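You operate a simulated robot arm through the tools that you are given. There is no shell and no other tool.

Carry out the task below with a simulated robot arm. There is one attempt and no reset: what you move stays moved.

## Task
Crease the teal book on the cart along its spine in the yellow press and pull the bed out.
Fine: one crease; it stays on the press bed, spine against the stop; no crease in the others.

Only the result counts: the job must be done as asked and must still hold three seconds after the hand-in. Knocking over, shifting, dropping, spilling or breaking anything else fails it.

## Robot
A 7-joint arm with a two-finger parallel gripper, fixed in place. Base frame: the origin is on the floor under the middle of its stand, x ahead of it, y to its left, z up. Readings come in m, rad, newtons and seconds.
It reaches about 1.479 m from its shoulder. Its first joint turns from -2.897 to 2.897 rad. Payload 4.4 kg.
Tool frame: the origin (TCP) lies between the finger pads and is the grasp point; the fingertips stand 0.023 m ahead of it; z points along the fingers, y is the line along which they close. Largest opening 0.094 m; finger width 0.038, thickness 0.01; the body of the gripper, 0.054 by 0.096 m, starts 0.039 m behind the TCP.
Orientation is that of the tool frame in the base frame, as a unit quaternion [x, y, z, w]. With the fingers straight down and closing along the base's y, the tool's x points along the base's -x, its y along +y and its z along -z.

## Interface
- The arm moves only by the tool jog_arm. Its arguments are lists of equal length, an entry for each row: "travel": the shift along the base's x, y, z in m, a list of three; "rotation": the turn, a rotation vector about the base's x, y, z in rad, a list of three. In form: {"travel": [[x, y, z], ...], "rotation": [[rx, ry, rz], ...]}. A call has 1 to 20 rows; each row shifts and turns the commanded pose from where the row before left it. "grip" is the gripper command, from -1 (fully open) to 1 (shut), values between in proportion, set as the call begins (left out, the last holds). A row lasts 0.2 s, in which the tool goes at most 0.05 m and 0.15 rad; a call with a longer step from one row to the next is refused whole, and so is a gripper value outside its range. A pose out of reach is approached as far as the arm can. The call stops where the force on the tool passes 40 N (or 10 N more than at its start, if that is more) or the arm is blocked; 0.2 s more then pass. The fingers move at their own pace (about 0.072 m/s each) and stop on an object; they squeeze with about 32 N. The grip force told is the motor's: it shows also when the fingers shut on nothing. Time passes only in rows, and 0.2 s behind the last, so rows that do not move let the fingers close. The reply holds the time, the measured pose of the TCP, the force on the tool along the base axes, the opening and the grip force, in the units named above and with some noise, with the torque about the TCP (base axes, N m) and any sound that the robot's microphone picked up.
- Cameras (640 x 400 px; columns grow to the right, rows downward): "scene" is fixed at [0.2189, 0.6508, 1.2626]; the picture's right is [-0.80, -0.60, 0.00], its down [-0.23, 0.31, -0.92] and it looks along [0.55, -0.74, -0.39] (base axes); focal length 333 px, centre (320, 200). "wrist" rides on the gripper at [0.086, 0.016, -0.074] in the tool frame; the picture's right is [-0.18, 0.98, 0.00], its down [-0.58, -0.11, -0.81] and it looks along [-0.79, -0.15, 0.59] (tool axes); focal length 243 px, centre (320, 200). There is no depth. A picture from a camera that has moved, and an enlarged one, comes with that camera's place and axes in the base frame and with its lens.
- grab_frame(camera): a new picture of that camera. It takes no simulated time.
- enlarge(camera, box): a new picture of the part [left, top, right, bottom] of that camera's present view, enlarged. It takes no simulated time.
- close_job(): hands the job in; it is judged then, once.

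Nothing tells you positions but the pictures and the camera data. Unless the task says otherwise, let go and move clear before handing in.

The tools are called after "Call:" as name(argument=value, ...) on one line, values as JSON. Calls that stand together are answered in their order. jog_arm: Moves the arm, as the interface text tells. Its arguments: {"type":"object","properties":{"travel":{"type":"array"},"rotation":{"type":"array"},"grip":{"type":"number"}},"required":["travel","rotation"]} The other tools are called the same way: grab_frame (camera) takes a picture; enlarge (camera, box) takes an enlarged picture of a part of a camera's view; close_job () hands the job in.

At the start:

```text
t: 0.0
eef_pos: [0.7808, 0.0106, 1.0416]
tool_rot: [0.0, 1.0, 0.0, 0.0]
force: [0.1, -0.6, 0.0]
ft_torque: [0.05, 0.02, 0.02]
gripper_width: 0.0941
grip_force: 0.0
```

scene: 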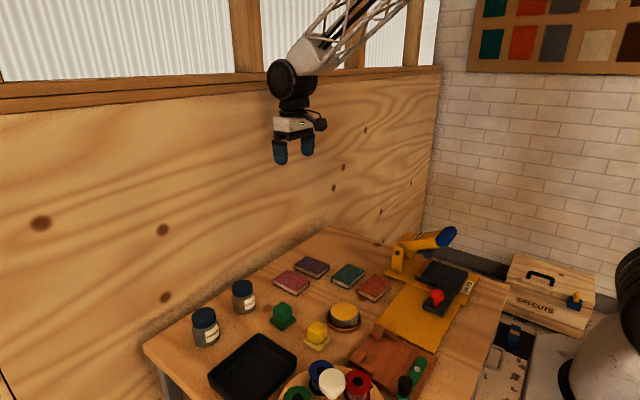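
wrist: 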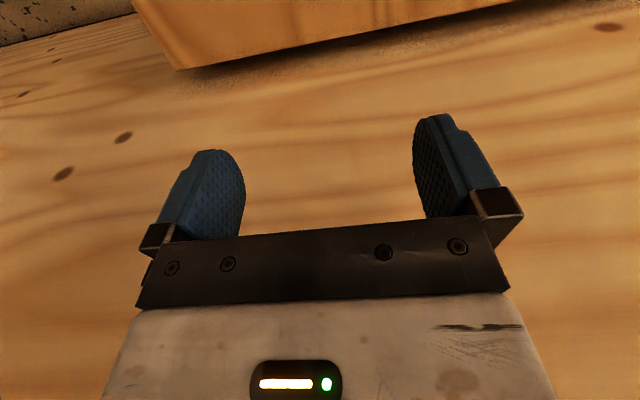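

I see a table (the cart) with four small books, a yellow press with a blue-handled lever, and other items. I'll zoom in on the scene to locate the teal book and understand the press first.

Call:
enlarge(camera="scene", box=[360, 210, 520, 350])

Call:
enlarge(camera="scene", box=[260, 240, 420, 340])

Call:
enlarge(camera="scene", box=[140, 220, 520, 400])

```text
2.86 times, centred on (440, 280) of scene
camera zoom: at [0.2189, 0.6508, 1.2626], right [-0.8, -0.6, 0.0], down [-0.23, 0.31, -0.92], along [0.55, -0.74, -0.39], focal length 951 px, centre (-23, -29)
```

zoom: 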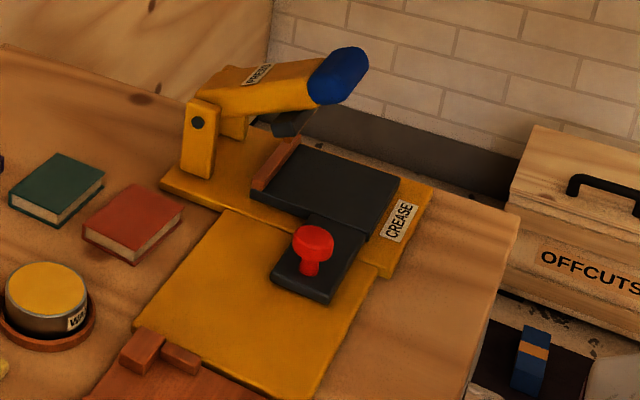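

```text
4.00 times, centred on (340, 290) of scene
camera zoom: at [0.2189, 0.6508, 1.2626], right [-0.8, -0.6, 0.0], down [-0.23, 0.31, -0.92], along [0.55, -0.74, -0.39], focal length 1331 px, centre (240, -160)
```

zoom: 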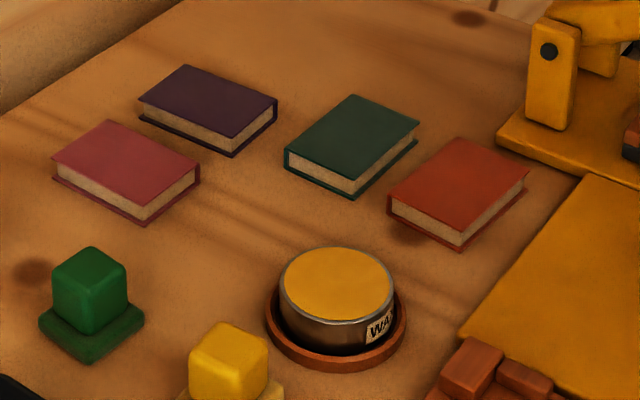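

```text
1.68 times, centred on (330, 310) of scene
camera zoom: at [0.2189, 0.6508, 1.2626], right [-0.8, -0.6, 0.0], down [-0.23, 0.31, -0.92], along [0.55, -0.74, -0.39], focal length 560 px, centre (303, 15)
```

zoom: 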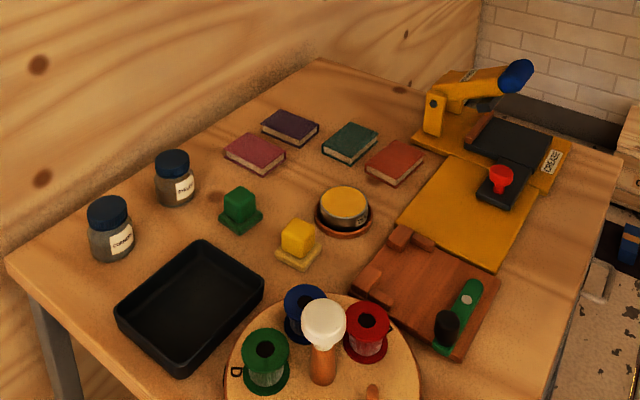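

Call:
enlarge(camera="scene", box=[325, 258, 373, 294])

Call:
enlarge(camera="scene", box=[385, 220, 481, 300])

Call:
enlarge(camera="scene", box=[340, 260, 500, 380])

Call:
enlarge(camera="scene", box=[470, 230, 640, 400])

```text
11.11 times, centred on (349, 276) of scene
camera zoom: at [0.2189, 0.6508, 1.2626], right [-0.8, -0.6, 0.0], down [-0.23, 0.31, -0.92], along [0.55, -0.74, -0.39], focal length 3697 px, centre (-2, -644)
```

zoom: 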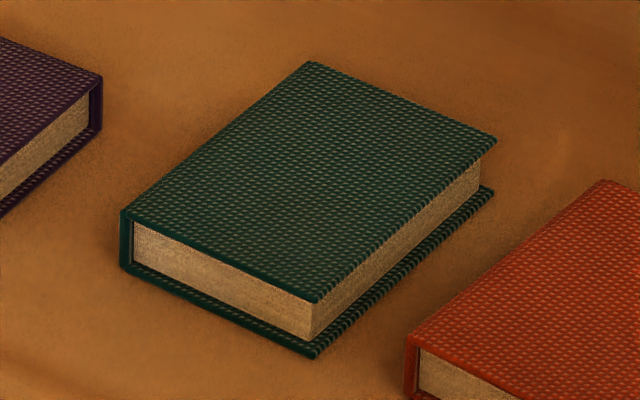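

```text
5.00 times, centred on (433, 260) of scene
camera zoom: at [0.2189, 0.6508, 1.2626], right [-0.8, -0.6, 0.0], down [-0.23, 0.31, -0.92], along [0.55, -0.74, -0.39], focal length 1664 px, centre (-245, -100)
```

zoom: 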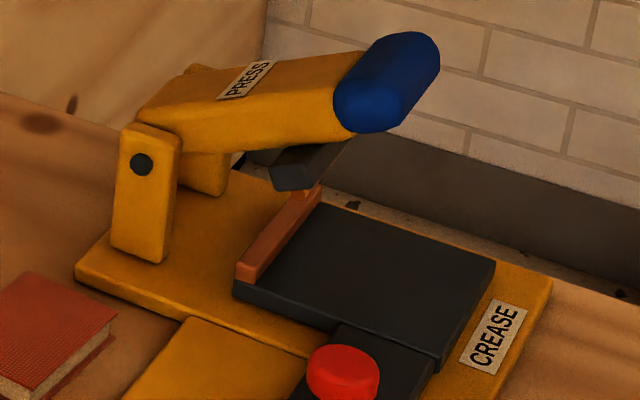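

```text
3.33 times, centred on (420, 320) of scene
camera zoom: at [0.2189, 0.6508, 1.2626], right [-0.8, -0.6, 0.0], down [-0.23, 0.31, -0.92], along [0.55, -0.74, -0.39], focal length 1109 px, centre (-13, -200)
```

zoom: 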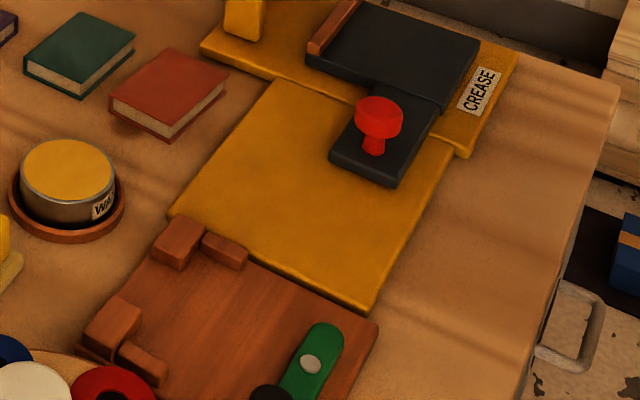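

```text
2.35 times, centred on (555, 315) of scene
camera zoom: at [0.2189, 0.6508, 1.2626], right [-0.8, -0.6, 0.0], down [-0.23, 0.31, -0.92], along [0.55, -0.74, -0.39], focal length 783 px, centre (-233, -71)
```

zoom: 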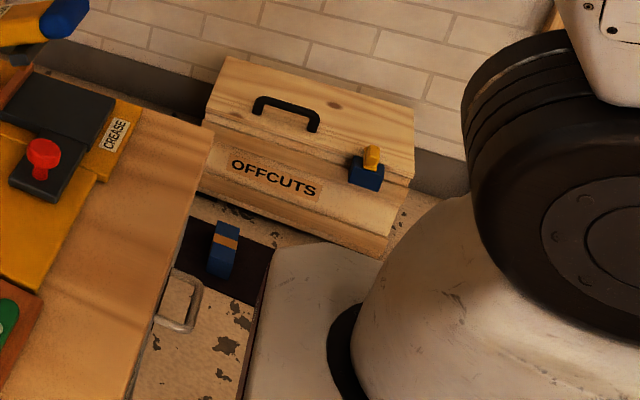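

The table top seems to be about z=0.69. The teal book is around (0.62, -0.02) with its spine facing +x, and the press is around (0.4, -0.16) with a sliding black bed and a red knob. Next I'll move the wrist camera to get a better top view.

Call:
jog_arm(travel=[[-0.03, 0, 0.01], [-0.03, 0, 0.01], [-0.03, 0, 0.01], [-0.03, 0, 0.01], [-0.03, 0, 0.01], [-0.03, 0, 0.01], [-0.03, 0, 0.01], [-0.03, 0, 0.01]], rotation=[[0, 0.075, 0], [0, 0.075, 0], [0, 0.075, 0], [0, 0.075, 0], [0, 0.075, 0], [0, 0.075, 0], [0, 0.075, 0], [0, 0.075, 0]], grip=-1)

Call:
grab_frame(camera="wrist")

```text
t: 1.8
eef_pos: [0.5421, 0.0106, 1.1204]
tool_rot: [0.0, 0.955, 0.0, -0.296]
force: [-0.1, 0.4, -0.3]
ft_torque: [-0.03, 0.0, 0.0]
gripper_width: 0.094
grip_force: 0.1
```

```text
taken
camera wrist: at [0.5127, 0.0257, 1.2313], right [0.15, 0.98, -0.1], down [0.94, -0.11, 0.34], along [0.32, -0.15, -0.94], focal length 243 px, centre (320, 200)
```

wrist: 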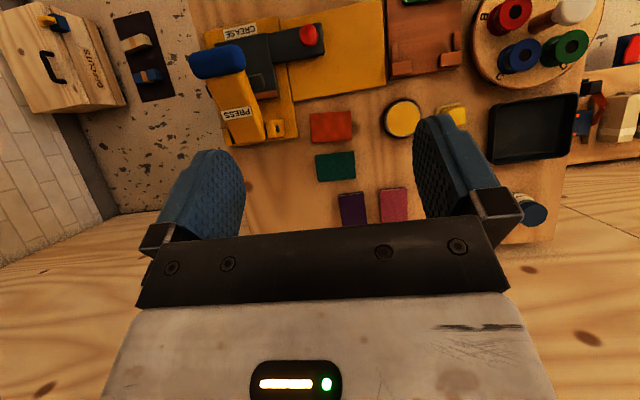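

Call:
enlarge(camera="wrist", box=[190, 0, 400, 200])

Call:
enlarge(camera="wrist", box=[500, 20, 640, 160])

Call:
enlarge(camera="wrist", box=[290, 90, 420, 230])

```text
2.00 times, centred on (295, 100) of wrist
camera zoom: at [0.5127, 0.0257, 1.2313], right [0.15, 0.98, -0.1], down [0.94, -0.11, 0.34], along [0.32, -0.15, -0.94], focal length 485 px, centre (370, 400)
```

zoom: 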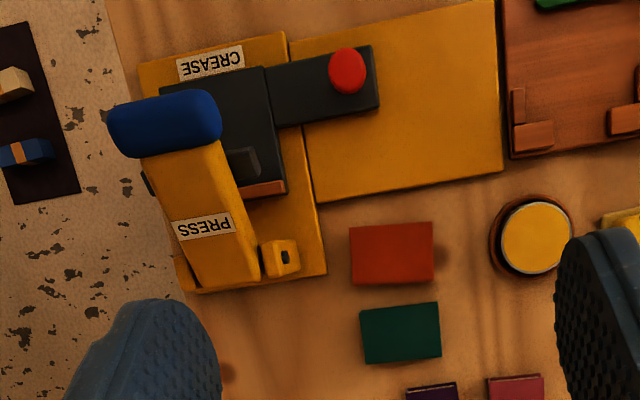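

```text
2.86 times, centred on (570, 90) of wrist
camera zoom: at [0.5127, 0.0257, 1.2313], right [0.15, 0.98, -0.1], down [0.94, -0.11, 0.34], along [0.32, -0.15, -0.94], focal length 693 px, centre (-394, 514)
```

zoom: 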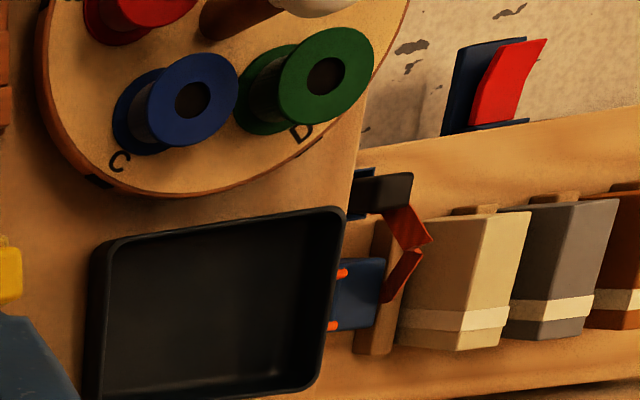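

```text
2.86 times, centred on (355, 160) of wrist
camera zoom: at [0.5127, 0.0257, 1.2313], right [0.15, 0.98, -0.1], down [0.94, -0.11, 0.34], along [0.32, -0.15, -0.94], focal length 693 px, centre (220, 314)
```

zoom: 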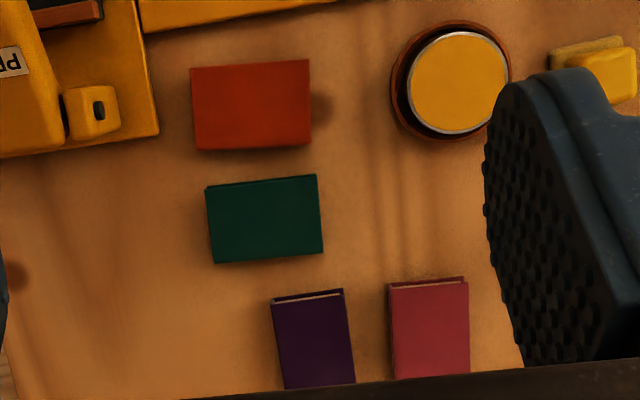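

I now have a good top view: the teal book sits between the red and plum books, with its spine on the +x side. The press bed is under the lever and has a wooden stop on its +x edge. I'll take a second viewpoint nearer the press to triangulate heights.

Call:
jog_arm(travel=[[-0.02, -0.02, -0.01], [-0.02, -0.02, -0.01], [-0.02, -0.02, -0.01], [-0.02, -0.02, -0.01], [-0.02, -0.02, -0.01]], rotation=[[0, 0, 0], [0, 0, 0], [0, 0, 0], [0, 0, 0], [0, 0, 0]])

Call:
grab_frame(camera="wrist")

Call:
enlarge(camera="wrist", box=[200, 0, 460, 240])

```text
t: 3.0
eef_pos: [0.4413, -0.0887, 1.0706]
tool_rot: [0.0, 0.955, -0.001, -0.296]
force: [-0.6, 0.3, 0.1]
ft_torque: [-0.01, 0.02, -0.01]
gripper_width: 0.094
grip_force: 0.0
```

```text
taken
camera wrist: at [0.413, -0.0721, 1.1825], right [0.15, 0.98, -0.1], down [0.94, -0.11, 0.34], along [0.32, -0.15, -0.94], focal length 243 px, centre (320, 200)
```

wrist: 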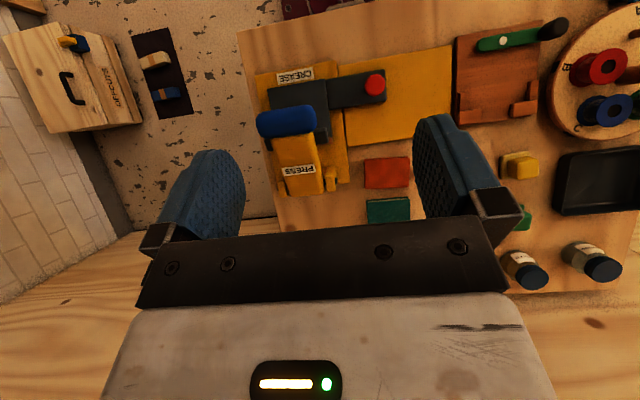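

```text
1.67 times, centred on (330, 120) of wrist
camera zoom: at [0.413, -0.0721, 1.1825], right [0.15, 0.98, -0.1], down [0.94, -0.11, 0.34], along [0.32, -0.15, -0.94], focal length 404 px, centre (303, 333)
```

zoom: 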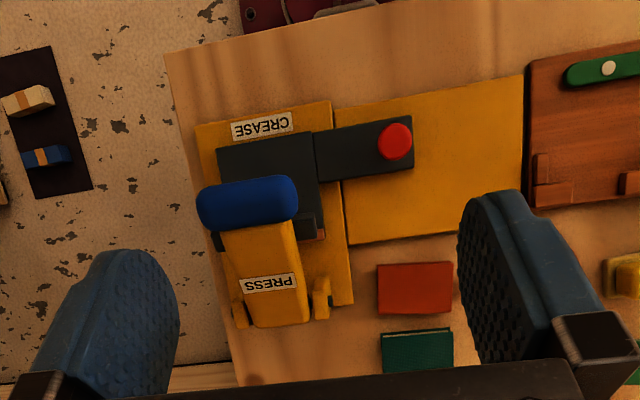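

Call:
enlarge(camera="wrist", box=[245, 45, 405, 165])

Call:
enlarge(camera="wrist", box=[245, 100, 425, 225])

Call:
enlarge(camera="wrist", box=[330, 30, 490, 150])

```text
3.33 times, centred on (325, 105) of wrist
camera zoom: at [0.413, -0.0721, 1.1825], right [0.15, 0.98, -0.1], down [0.94, -0.11, 0.34], along [0.32, -0.15, -0.94], focal length 809 px, centre (303, 517)
```

zoom: 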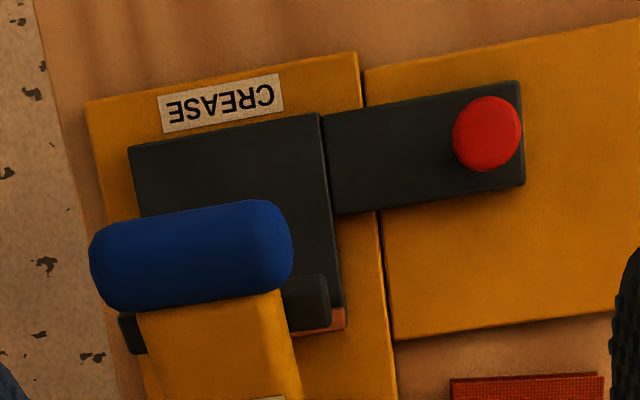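

```text
3.20 times, centred on (335, 162) of wrist
camera zoom: at [0.413, -0.0721, 1.1825], right [0.15, 0.98, -0.1], down [0.94, -0.11, 0.34], along [0.32, -0.15, -0.94], focal length 776 px, centre (272, 320)
```

zoom: 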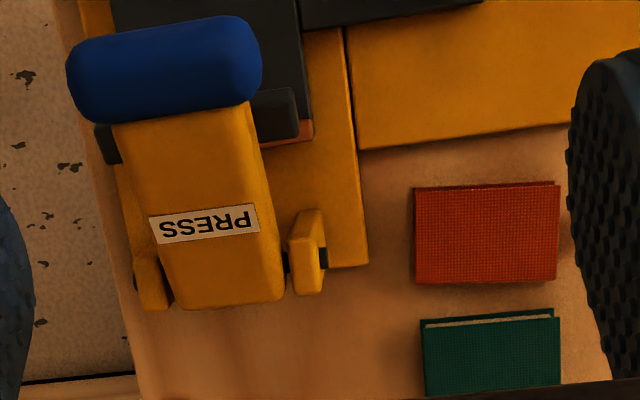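

```text
3.33 times, centred on (410, 90) of wrist
camera zoom: at [0.413, -0.0721, 1.1825], right [0.15, 0.98, -0.1], down [0.94, -0.11, 0.34], along [0.32, -0.15, -0.94], focal length 809 px, centre (20, 567)
```

zoom: 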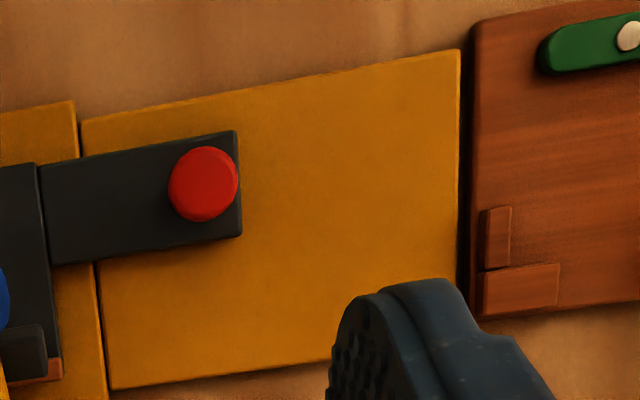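

The press geometry is consistent across both views. The plate top is at z≈0.705 and the bed top at z≈0.72, with the knob at about (0.380, -0.025, top 0.757) and the lever handle at about (0.412, -0.155, 0.839). Next I'll straighten the gripper and hover over the knob.

Call:
jog_arm(travel=[[0, 0.0107, -0.01], [-0.0123, 0.0107, -0.03], [-0.0123, 0.0107, -0.04], [-0.0123, 0.0107, -0.04], [-0.0123, 0.0107, -0.04], [-0.0123, 0.0107, -0.04], [0, 0, 0]], rotation=[[0, -0.1, 0], [0, -0.1, 0], [0, -0.1, 0], [0, -0.1, 0], [0, -0.1, 0], [0, -0.1, 0], [0, 0, 0]])

Call:
grab_frame(camera="wrist")

Call:
grab_frame(camera="scene")

```text
t: 4.6
eef_pos: [0.3794, -0.0235, 0.8736]
tool_rot: [0.0, 1.0, -0.001, 0.001]
force: [-0.2, 0.2, -0.1]
ft_torque: [0.01, -0.02, 0.0]
gripper_width: 0.0941
grip_force: 0.2
```

```text
taken
camera wrist: at [0.2926, -0.0085, 0.9481], right [0.18, 0.98, 0.0], down [0.58, -0.11, 0.81], along [0.79, -0.15, -0.59], focal length 243 px, centre (320, 200)
```

wrist: 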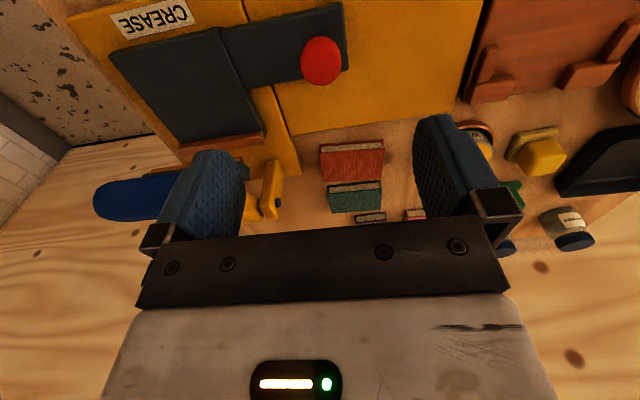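

```text
taken
```

scene: 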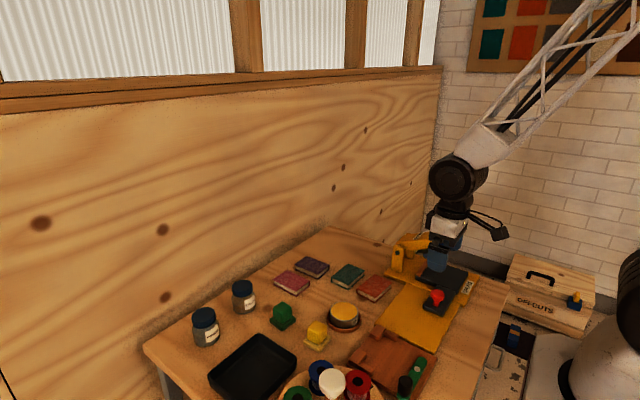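

The knob is centred below the gripper. I'll lower around it and close along y.

Call:
jog_arm(travel=[[0, 0, -0.03], [0, 0, -0.03], [0, 0, -0.03], [0, 0, -0.02], [0, 0, -0.012], [0, 0, 0]], rotation=[[0, 0, 0], [0, 0, 0], [0, 0, 0], [0, 0, 0], [0, 0, 0], [0, 0, 0]], grip=-1)

Call:
grab_frame(camera="wrist")

Call:
enlarge(camera="scene", box=[380, 190, 520, 340])

```text
t: 6.0
eef_pos: [0.3812, -0.0234, 0.7511]
tool_rot: [0.0, 1.0, 0.0, 0.001]
force: [0.6, -0.4, -1.6]
ft_torque: [-0.01, -0.02, -0.05]
gripper_width: 0.094
grip_force: 0.1
```

```text
taken
camera wrist: at [0.2944, -0.0079, 0.8258], right [0.18, 0.98, 0.0], down [0.58, -0.11, 0.81], along [0.79, -0.15, -0.59], focal length 243 px, centre (320, 200)
```

wrist: 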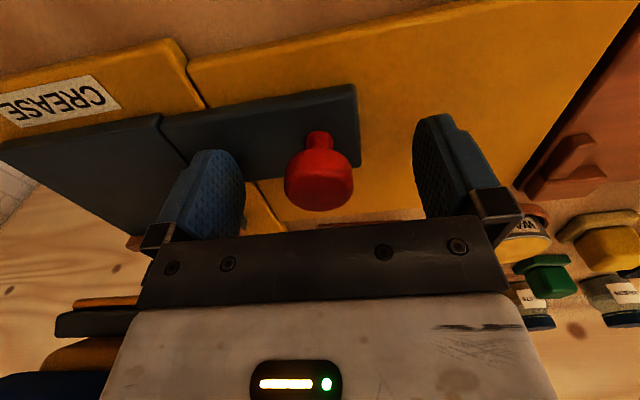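

```text
2.67 times, centred on (450, 265) of scene
camera zoom: at [0.2189, 0.6508, 1.2626], right [-0.8, -0.6, 0.0], down [-0.23, 0.31, -0.92], along [0.55, -0.74, -0.39], focal length 887 px, centre (-27, 27)
```

zoom: 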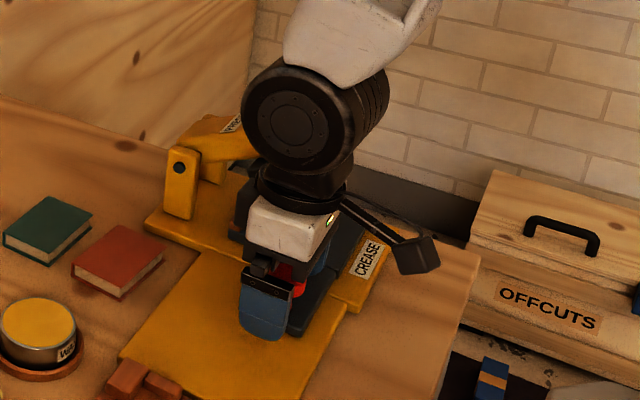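

Call:
jog_arm(travel=[[0, 0, 0], [0, 0, 0], [0, 0, 0], [0, 0, 0], [0, 0, 0]], rotation=[[0, 0, 0], [0, 0, 0], [0, 0, 0], [0, 0, 0], [0, 0, 0]], grip=1)

Call:
grab_frame(camera="wrist")

```text
t: 7.2
eef_pos: [0.3817, -0.0238, 0.7518]
tool_rot: [0.0, 1.0, 0.0, 0.0]
force: [1.4, -0.9, -1.7]
ft_torque: [0.05, -0.05, -0.03]
gripper_width: 0.0313
grip_force: 45.2
```

```text
taken
camera wrist: at [0.2943, -0.0079, 0.8259], right [0.18, 0.98, 0.0], down [0.58, -0.11, 0.81], along [0.79, -0.15, -0.59], focal length 243 px, centre (320, 200)
```

wrist: 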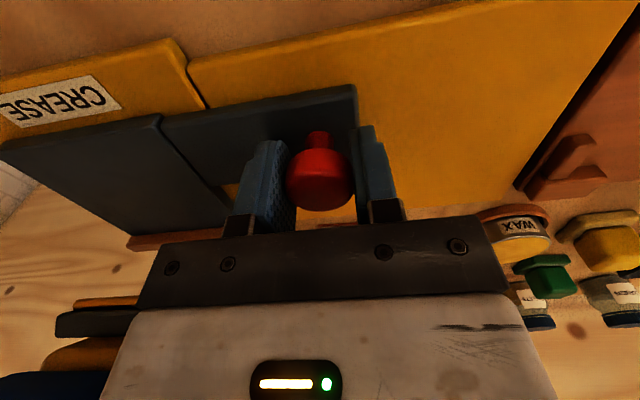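

The knob is gripped at a width of 0.031. I'll pull the bed toward +y gradually.

Call:
jog_arm(travel=[[0, 0.005, 0], [0, 0.01, 0], [0, 0.01, 0], [0, 0.01, 0], [0, 0.01, 0]], rotation=[[0, 0, 0], [0, 0, 0], [0, 0, 0], [0, 0, 0], [0, 0, 0]])

Call:
grab_frame(camera="wrist")

```text
t: 8.4
eef_pos: [0.38, 0.0203, 0.7497]
tool_rot: [0.0, 1.0, 0.0, 0.0]
force: [22.5, -2.2, -27.7]
ft_torque: [0.01, -0.17, -0.01]
gripper_width: 0.0311
grip_force: 44.9
```

```text
taken
camera wrist: at [0.2943, 0.0362, 0.8254], right [0.18, 0.98, 0.0], down [0.58, -0.11, 0.81], along [0.79, -0.15, -0.59], focal length 243 px, centre (320, 200)
```

wrist: 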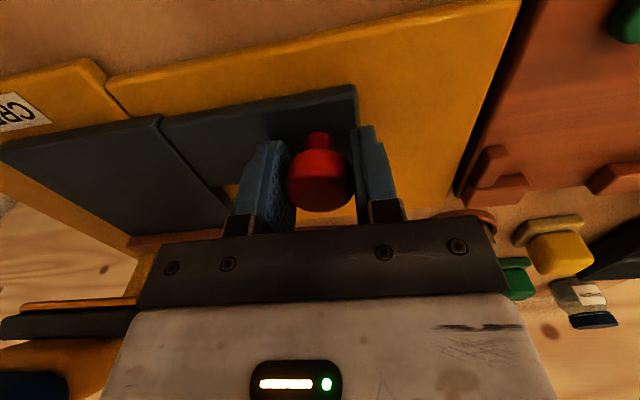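

The bed moves with the knob, but side forces have built up. I'll relieve them with a small adjustment before pulling further.

Call:
jog_arm(travel=[[0.001, 0, -0.001], [0, 0, 0]], rotation=[[0, 0, 0], [0, 0, 0]])

```text
t: 9.0
eef_pos: [0.3798, 0.0215, 0.7494]
tool_rot: [-0.001, 1.0, 0.0, 0.0]
force: [-4.8, 0.6, 36.4]
ft_torque: [0.01, 0.02, 0.0]
gripper_width: 0.0317
grip_force: 45.0
```

Call:
jog_arm(travel=[[0, 0, 0.0006], [0, 0, 0]], rotation=[[0, 0, 0], [0, 0, 0]])

```text
t: 9.6
eef_pos: [0.3804, 0.0201, 0.7502]
tool_rot: [0.0, 1.0, 0.0, -0.001]
force: [16.0, -0.8, -32.0]
ft_torque: [0.02, -0.07, 0.0]
gripper_width: 0.0315
grip_force: 44.7
```

Squeezing the knob creates friction side loads. I'll open slightly so the knob is only caged between the fingers, then drag it in +y.

Call:
jog_arm(travel=[[0, 0, 0], [0, 0, 0], [0, 0.005, 0], [0, 0.01, 0], [0, 0.01, 0]], rotation=[[0, 0, 0], [0, 0, 0], [0, 0, 0], [0, 0, 0], [0, 0, 0]], grip=0.2)

Call:
grab_frame(camera="wrist")

```text
t: 10.8
eef_pos: [0.3807, 0.0452, 0.7501]
tool_rot: [0.0, 1.0, 0.0, 0.0]
force: [-0.1, -2.4, 0.0]
ft_torque: [0.0, -0.01, 0.03]
gripper_width: 0.0388
grip_force: 1.6
```

```text
taken
camera wrist: at [0.2949, 0.0613, 0.8245], right [0.18, 0.98, 0.0], down [0.58, -0.11, 0.81], along [0.79, -0.15, -0.59], focal length 243 px, centre (320, 200)
```

wrist: 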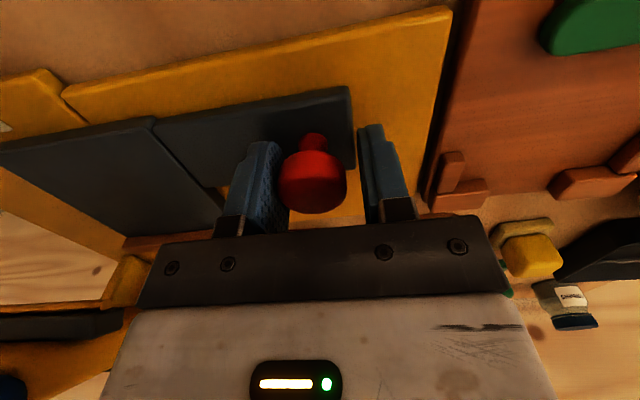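

Call:
jog_arm(travel=[[0, 0.008, 0], [0, 0.008, 0], [0, 0.004, 0]], rotation=[[0, 0, 0], [0, 0, 0], [0, 0, 0]])

Call:
grab_frame(camera="wrist")

Call:
enlarge(camera="scene", box=[350, 220, 510, 350])

```text
t: 11.6
eef_pos: [0.3815, 0.065, 0.7489]
tool_rot: [0.001, 1.0, 0.0, 0.0]
force: [-1.3, -2.6, -0.1]
ft_torque: [-0.03, 0.0, -0.02]
gripper_width: 0.0386
grip_force: 1.2
```

```text
taken
camera wrist: at [0.2957, 0.0815, 0.8246], right [0.18, 0.98, 0.0], down [0.58, -0.11, 0.81], along [0.79, -0.15, -0.59], focal length 243 px, centre (320, 200)
```

wrist: 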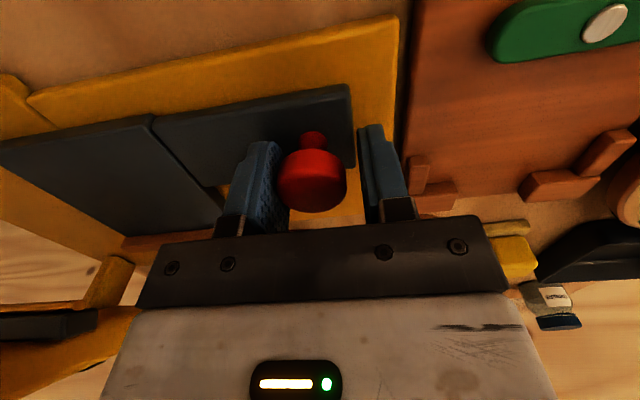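

```text
3.08 times, centred on (430, 285) of scene
camera zoom: at [0.2189, 0.6508, 1.2626], right [-0.8, -0.6, 0.0], down [-0.23, 0.31, -0.92], along [0.55, -0.74, -0.39], focal length 1024 px, centre (-18, -62)
```

zoom: 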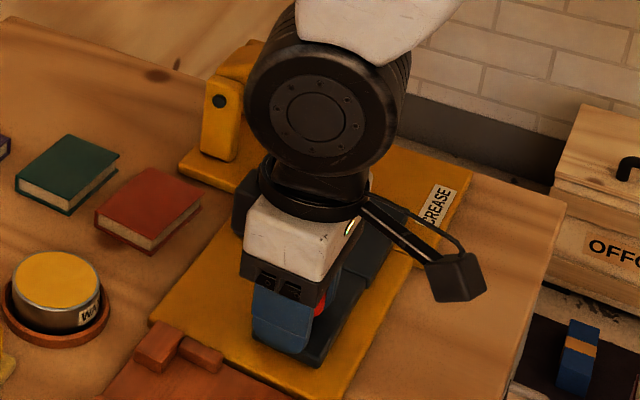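

Call:
jog_arm(travel=[[0, 0.005, 0], [0, 0.005, 0]], rotation=[[0, 0, 0], [0, 0, 0]])

Call:
grab_frame(camera="wrist")

```text
t: 12.2
eef_pos: [0.3799, 0.0767, 0.7506]
tool_rot: [0.0, 1.0, 0.0, -0.001]
force: [-0.1, -3.8, -0.4]
ft_torque: [0.0, -0.02, 0.01]
gripper_width: 0.0386
grip_force: 1.4
```

```text
taken
camera wrist: at [0.2951, 0.0913, 0.8252], right [0.18, 0.98, 0.0], down [0.58, -0.11, 0.81], along [0.79, -0.15, -0.59], focal length 243 px, centre (320, 200)
```

wrist: 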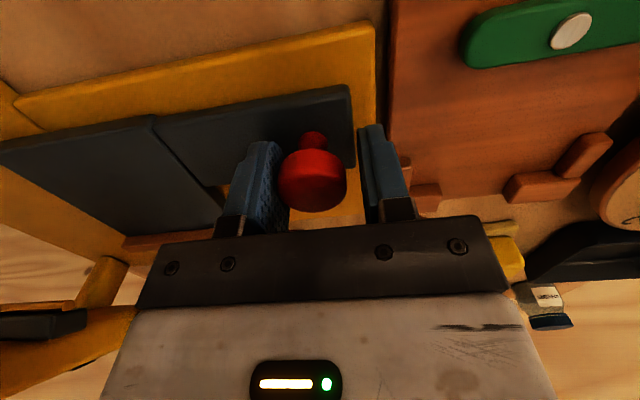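

Call:
jog_arm(travel=[[0, 0.004, 0], [0, 0.004, 0], [0, 0.004, 0]], rotation=[[0, 0, 0], [0, 0, 0], [0, 0, 0]])

Call:
grab_frame(camera="wrist")

```text
t: 13.0
eef_pos: [0.3805, 0.0881, 0.7507]
tool_rot: [-0.001, 1.0, 0.0, -0.001]
force: [-1.6, -1.9, 0.1]
ft_torque: [0.01, 0.02, 0.01]
gripper_width: 0.0385
grip_force: 1.5
```

```text
taken
camera wrist: at [0.2947, 0.1034, 0.8248], right [0.18, 0.98, 0.0], down [0.58, -0.11, 0.81], along [0.79, -0.15, -0.59], focal length 243 px, centre (320, 200)
```

wrist: 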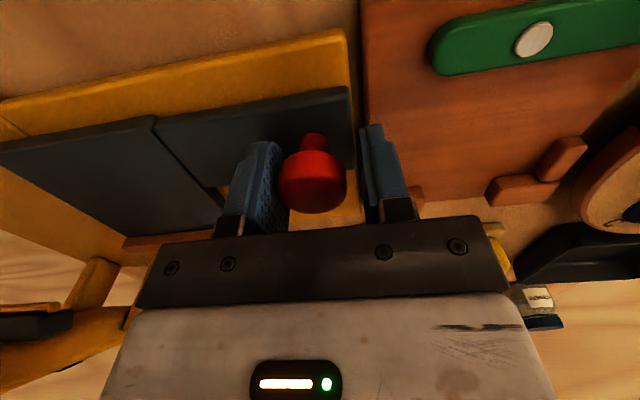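

Call:
jog_arm(travel=[[0, 0.003, 0], [0, 0, 0]], rotation=[[0, 0, 0], [0, 0, 0]])

Call:
enlarge(camera="wrist", box=[240, 20, 440, 220])

```text
t: 13.6
eef_pos: [0.3806, 0.0899, 0.7482]
tool_rot: [0.0, 1.0, 0.001, 0.0]
force: [0.8, -1.9, 0.5]
ft_torque: [-0.04, -0.05, 0.01]
gripper_width: 0.0386
grip_force: 0.9
```

```text
2.00 times, centred on (340, 120) of wrist
camera zoom: at [0.295, 0.1057, 0.8241], right [0.18, 0.98, 0.0], down [0.58, -0.11, 0.81], along [0.79, -0.15, -0.59], focal length 485 px, centre (280, 360)
```

zoom: 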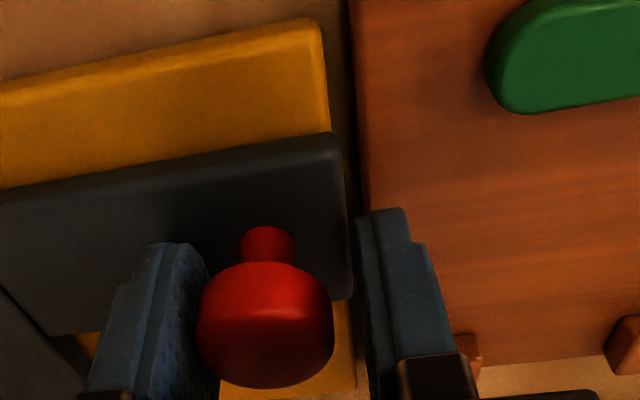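

Call:
jog_arm(travel=[[0, 0.002, 0], [0, 0, 0]], rotation=[[0, 0, 0], [0, 0, 0]])

Call:
enlarge(camera="wrist", box=[240, 20, 440, 220])

```text
t: 14.2
eef_pos: [0.3815, 0.0928, 0.7482]
tool_rot: [0.0, 1.0, 0.001, 0.0]
force: [-0.7, -2.2, 0.0]
ft_torque: [0.01, 0.02, -0.01]
gripper_width: 0.0386
grip_force: 0.8
```

```text
2.00 times, centred on (340, 120) of wrist
camera zoom: at [0.295, 0.1078, 0.8241], right [0.18, 0.98, 0.0], down [0.58, -0.11, 0.81], along [0.79, -0.15, -0.59], focal length 485 px, centre (280, 360)
```

zoom: 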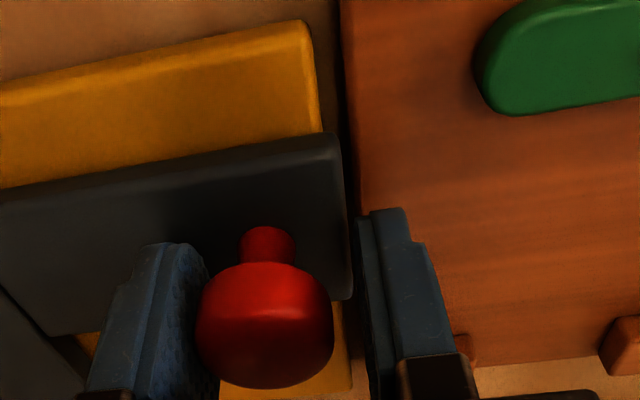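

The bed is pulled out about 0.11 m with light friction. I'll back off from the knob, rise, and inspect.

Call:
jog_arm(travel=[[0, -0.003, 0], [0, 0, 0.01], [0, 0, 0.03], [0, 0, 0.04], [0, 0, 0.04], [0, 0, 0.04], [0, 0, 0.04]], rotation=[[0, 0, 0], [0, 0, 0], [0, 0, 0], [0, 0, 0], [0, 0, 0], [0, 0, 0], [0, 0, 0]])

Call:
grab_frame(camera="wrist")

Call:
enlarge(camera="scene", box=[350, 220, 510, 350])

```text
t: 15.8
eef_pos: [0.3808, 0.0907, 0.9488]
tool_rot: [0.0, 1.0, 0.0, 0.0]
force: [-0.6, -0.4, 0.7]
ft_torque: [-0.01, -0.01, -0.01]
gripper_width: 0.0375
grip_force: 0.0
```

```text
taken
camera wrist: at [0.2956, 0.106, 1.0236], right [0.18, 0.98, 0.0], down [0.58, -0.11, 0.81], along [0.79, -0.15, -0.59], focal length 243 px, centre (320, 200)
```

wrist: 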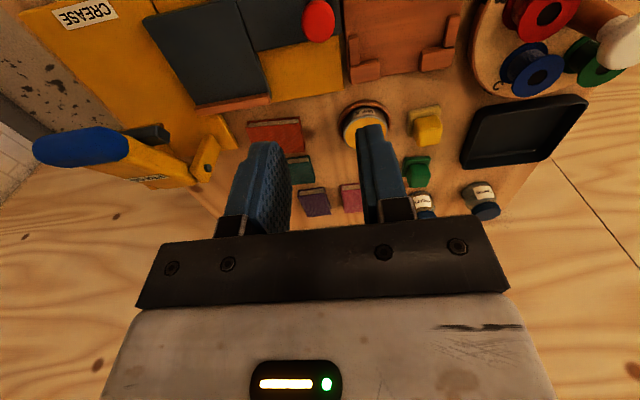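

```text
3.08 times, centred on (430, 285) of scene
camera zoom: at [0.2189, 0.6508, 1.2626], right [-0.8, -0.6, 0.0], down [-0.23, 0.31, -0.92], along [0.55, -0.74, -0.39], focal length 1024 px, centre (-18, -62)
```

zoom: 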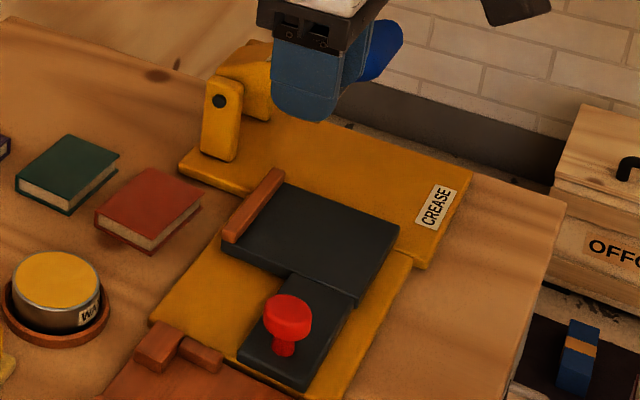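

The bed is out with the stop along its +x edge. Now I'll hover over the teal book with the fingers fully open.

Call:
jog_arm(travel=[[0.03, -0.0132, 0], [0.03, -0.0132, 0], [0.03, -0.0132, 0], [0.03, -0.0132, -0.01], [0.03, -0.0132, -0.02], [0.03, -0.0132, -0.02], [0.03, -0.0132, -0.02], [0.03, -0.0132, -0.02], [0, 0, 0]], rotation=[[0, 0, 0], [0, 0, 0], [0, 0, 0], [0, 0, 0], [0, 0, 0], [0, 0, 0], [0, 0, 0], [0, 0, 0], [0, 0, 0]], grip=-1)

Call:
grab_frame(camera="wrist")

Call:
enlarge(camera="wrist", box=[210, 20, 450, 170])

```text
t: 17.8
eef_pos: [0.6218, -0.0165, 0.8617]
tool_rot: [-0.001, 1.0, 0.0, 0.0]
force: [-1.2, 0.5, 0.2]
ft_torque: [0.0, -0.02, 0.02]
gripper_width: 0.0941
grip_force: 0.1
```

```text
taken
camera wrist: at [0.5351, -0.0001, 0.9355], right [0.18, 0.98, 0.0], down [0.58, -0.11, 0.81], along [0.79, -0.15, -0.59], focal length 243 px, centre (320, 200)
```

wrist: 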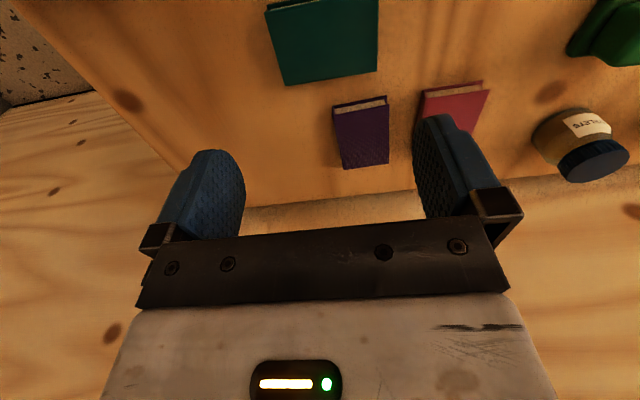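

```text
2.67 times, centred on (330, 95) of wrist
camera zoom: at [0.5351, -0.0001, 0.9355], right [0.18, 0.98, 0.0], down [0.58, -0.11, 0.81], along [0.79, -0.15, -0.59], focal length 647 px, centre (293, 480)
```

zoom: 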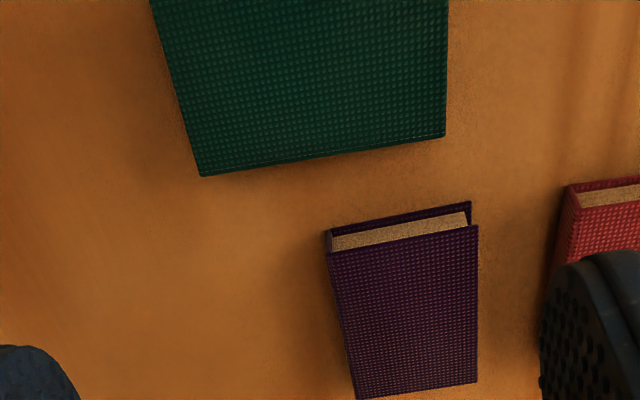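

Call:
jog_arm(travel=[[-0.0005, 0.0045, -0.02], [0, 0, -0.03], [0, 0, -0.03], [0, 0, -0.015], [0, 0, 0]], rotation=[[0, 0, 0], [0, 0, 0], [0, 0, 0], [0, 0, 0], [0, 0, 0]])

Call:
grab_frame(camera="wrist")

Call:
enlarge(camera="scene", box=[310, 235, 400, 305])

```text
t: 19.0
eef_pos: [0.6208, -0.0125, 0.766]
tool_rot: [0.0, 1.0, 0.0, 0.001]
force: [0.4, -0.1, 0.0]
ft_torque: [0.0, -0.02, 0.0]
gripper_width: 0.0942
grip_force: 0.0
```

```text
taken
camera wrist: at [0.5331, 0.003, 0.8393], right [0.18, 0.98, 0.0], down [0.58, -0.11, 0.81], along [0.79, -0.15, -0.59], focal length 243 px, centre (320, 200)
```

wrist: 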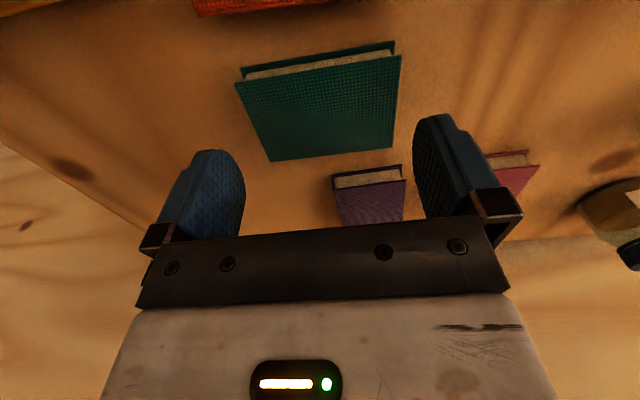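

```text
5.71 times, centred on (355, 270) of scene
camera zoom: at [0.2189, 0.6508, 1.2626], right [-0.8, -0.6, 0.0], down [-0.23, 0.31, -0.92], along [0.55, -0.74, -0.39], focal length 1902 px, centre (120, -200)
```

zoom: 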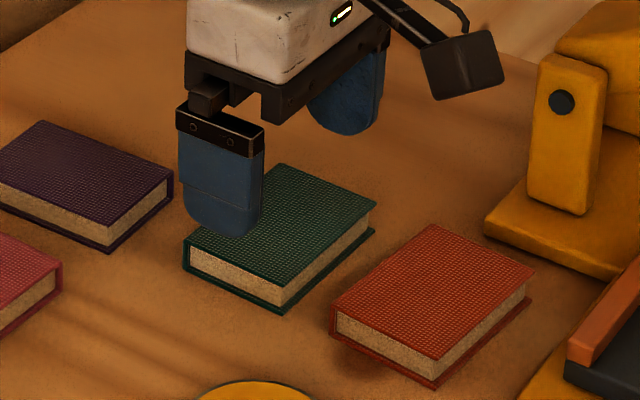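

Call:
enlarge(camera="wrist", box=[210, 30, 450, 180])

```text
2.67 times, centred on (330, 105) of wrist
camera zoom: at [0.5331, 0.003, 0.8393], right [0.18, 0.98, 0.0], down [0.58, -0.11, 0.81], along [0.79, -0.15, -0.59], focal length 647 px, centre (293, 453)
```

zoom: 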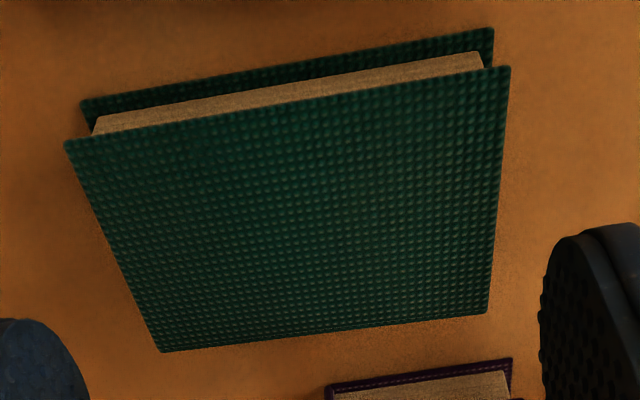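

Call:
jog_arm(travel=[[0, 0.0013, -0.015], [0, 0, -0.015], [0, 0, -0.008], [0, 0, -0.004], [0, 0, 0]], rotation=[[0, 0, 0], [0, 0, 0], [0, 0, 0], [0, 0, 0], [0, 0, 0]])

Call:
grab_frame(camera="wrist")

Call:
enlarge(camera="scene", box=[310, 235, 400, 305])

```text
t: 20.2
eef_pos: [0.62, -0.0126, 0.7226]
tool_rot: [0.0, 1.0, 0.0, 0.0]
force: [-7.9, 3.9, 17.1]
ft_torque: [0.95, 0.39, 0.36]
gripper_width: 0.0938
grip_force: 0.1
```

```text
taken
camera wrist: at [0.5338, 0.0036, 0.7979], right [0.18, 0.98, 0.0], down [0.58, -0.11, 0.81], along [0.79, -0.15, -0.59], focal length 243 px, centre (320, 200)
```

wrist: 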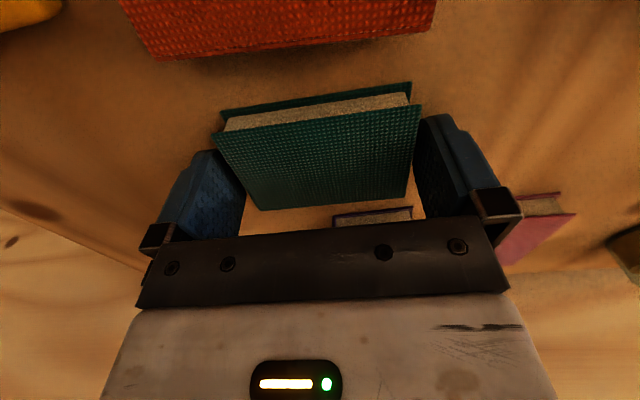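

```text
5.71 times, centred on (355, 270) of scene
camera zoom: at [0.2189, 0.6508, 1.2626], right [-0.8, -0.6, 0.0], down [-0.23, 0.31, -0.92], along [0.55, -0.74, -0.39], focal length 1902 px, centre (120, -200)
```

zoom: 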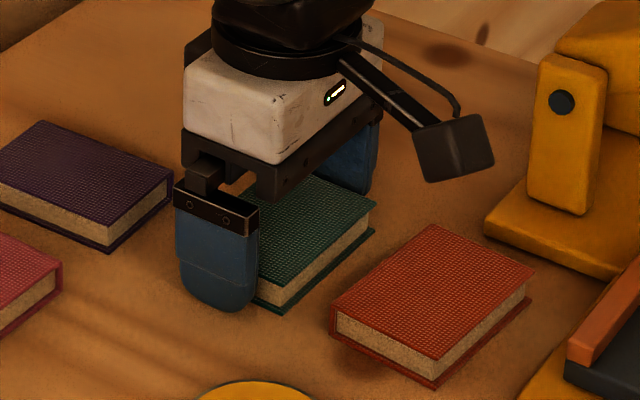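

The +y fingertip touched the table lightly at z≈0.70. I'll raise 2 mm and check.

Call:
jog_arm(travel=[[0, 0.0005, 0.0025], [0, 0, 0]], rotation=[[0, 0, 0], [0, 0, 0]])

Call:
enlarge(camera="wrist", box=[190, 70, 450, 230])

```text
t: 20.8
eef_pos: [0.6202, -0.0116, 0.7252]
tool_rot: [0.0, 1.0, 0.0, 0.0]
force: [0.3, -0.5, 0.8]
ft_torque: [0.0, -0.02, -0.01]
gripper_width: 0.0942
grip_force: 0.1
```

```text
2.46 times, centred on (320, 150) of wrist
camera zoom: at [0.5347, 0.005, 0.8], right [0.18, 0.98, 0.0], down [0.58, -0.11, 0.81], along [0.79, -0.15, -0.59], focal length 597 px, centre (320, 323)
```

zoom: 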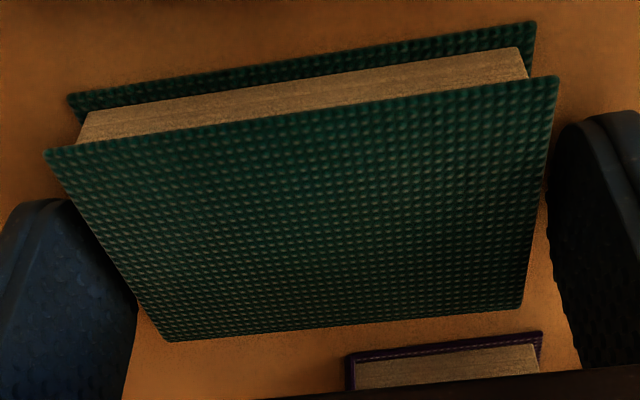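

The fingers straddle the book cleanly, so I'm closing on it.

Call:
jog_arm(travel=[[0, 0, 0], [0, 0, 0], [0, 0, 0], [0, 0, 0]], rotation=[[0, 0, 0], [0, 0, 0], [0, 0, 0], [0, 0, 0]], grip=1)

Call:
enlarge(camera="wrist", box=[190, 70, 450, 230])

```text
t: 21.8
eef_pos: [0.6206, -0.0106, 0.7263]
tool_rot: [0.0, 1.0, -0.001, 0.0]
force: [0.0, -0.2, 0.3]
ft_torque: [0.01, -0.03, -0.01]
gripper_width: 0.0829
grip_force: 31.8
```

```text
2.46 times, centred on (320, 150) of wrist
camera zoom: at [0.5347, 0.0051, 0.8001], right [0.18, 0.98, 0.0], down [0.58, -0.11, 0.81], along [0.79, -0.15, -0.59], focal length 597 px, centre (320, 323)
```

zoom: 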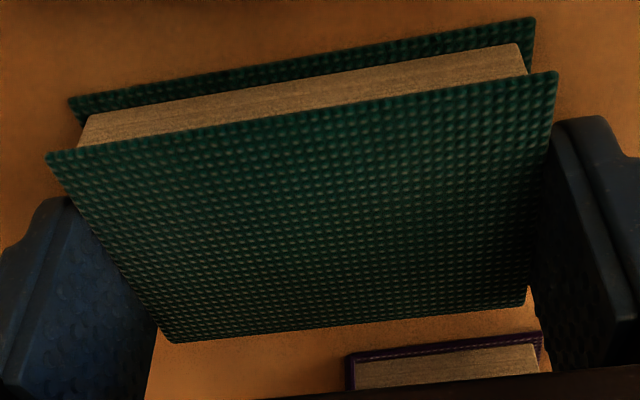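

The book is held (width 0.083). I'll lift it straight up.

Call:
jog_arm(travel=[[0, 0, 0.01], [0, 0, 0.03], [0, 0, 0.04], [0, 0, 0.04], [0, 0, 0]], rotation=[[0, 0, 0], [0, 0, 0], [0, 0, 0], [0, 0, 0], [0, 0, 0]])

Call:
grab_frame(camera="wrist")

Call:
grab_frame(camera="scene")

```text
t: 23.0
eef_pos: [0.6223, -0.0096, 0.8461]
tool_rot: [0.0, 1.0, 0.0, 0.0]
force: [-1.2, -0.1, -1.7]
ft_torque: [0.0, 0.01, -0.02]
gripper_width: 0.083
grip_force: 32.1
```

```text
taken
camera wrist: at [0.5353, 0.0055, 0.9207], right [0.18, 0.98, 0.0], down [0.58, -0.11, 0.81], along [0.79, -0.15, -0.59], focal length 243 px, centre (320, 200)
```

wrist: 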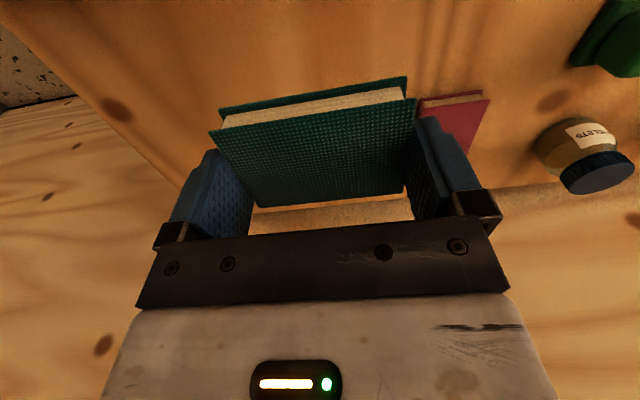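

```text
taken
```

scene: 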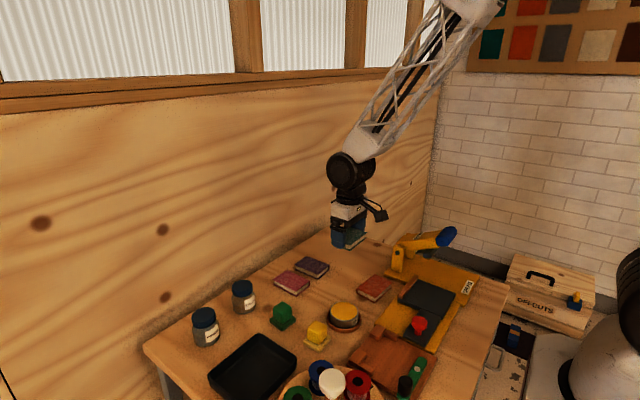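

The book is firmly held and its neighbours are undisturbed. I'll carry it over the pulled-out bed, staying short of the stop in x.

Call:
jog_arm(travel=[[-0.0303, -0.0041, 0.005], [-0.0303, -0.0041, 0], [-0.0303, -0.0041, 0], [-0.0303, -0.0041, 0], [-0.0303, -0.0041, 0], [-0.0303, -0.0041, 0], [-0.0303, -0.0041, 0], [0, 0, 0]], rotation=[[0, 0, 0], [0, 0, 0], [0, 0, 0], [0, 0, 0], [0, 0, 0], [0, 0, 0], [0, 0, 0], [0, 0, 0]])

Call:
grab_frame(camera="wrist")

Call:
enlarge(camera="scene", box=[370, 210, 510, 340])

```text
t: 24.8
eef_pos: [0.4086, -0.038, 0.849]
tool_rot: [0.0, 1.0, 0.0, 0.0]
force: [0.1, 0.1, -0.4]
ft_torque: [0.06, 0.01, 0.01]
gripper_width: 0.0828
grip_force: 32.0
```

```text
taken
camera wrist: at [0.3217, -0.0221, 0.9235], right [0.18, 0.98, 0.0], down [0.58, -0.11, 0.81], along [0.79, -0.15, -0.59], focal length 243 px, centre (320, 200)
```

wrist: 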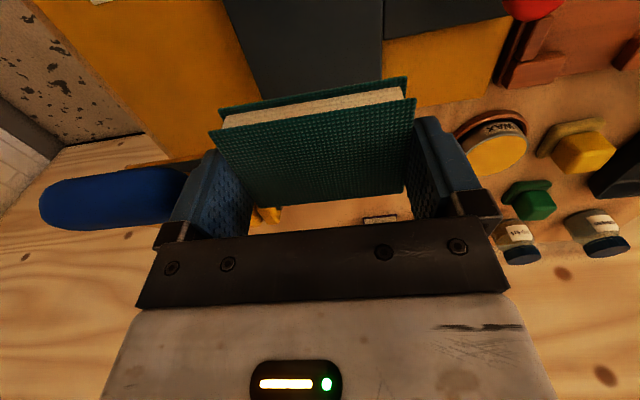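

```text
3.08 times, centred on (440, 275) of scene
camera zoom: at [0.2189, 0.6508, 1.2626], right [-0.8, -0.6, 0.0], down [-0.23, 0.31, -0.92], along [0.55, -0.74, -0.39], focal length 1024 px, centre (-49, -31)
```

zoom: 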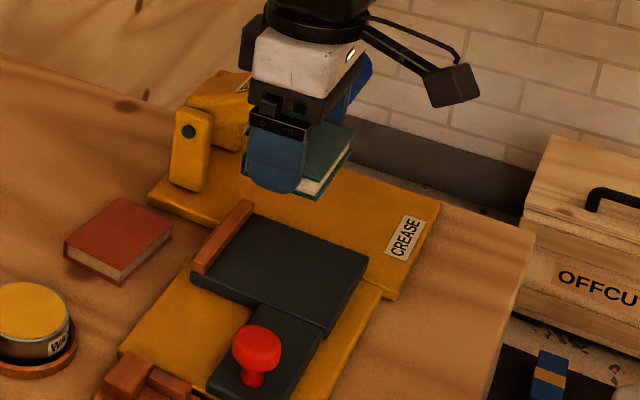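

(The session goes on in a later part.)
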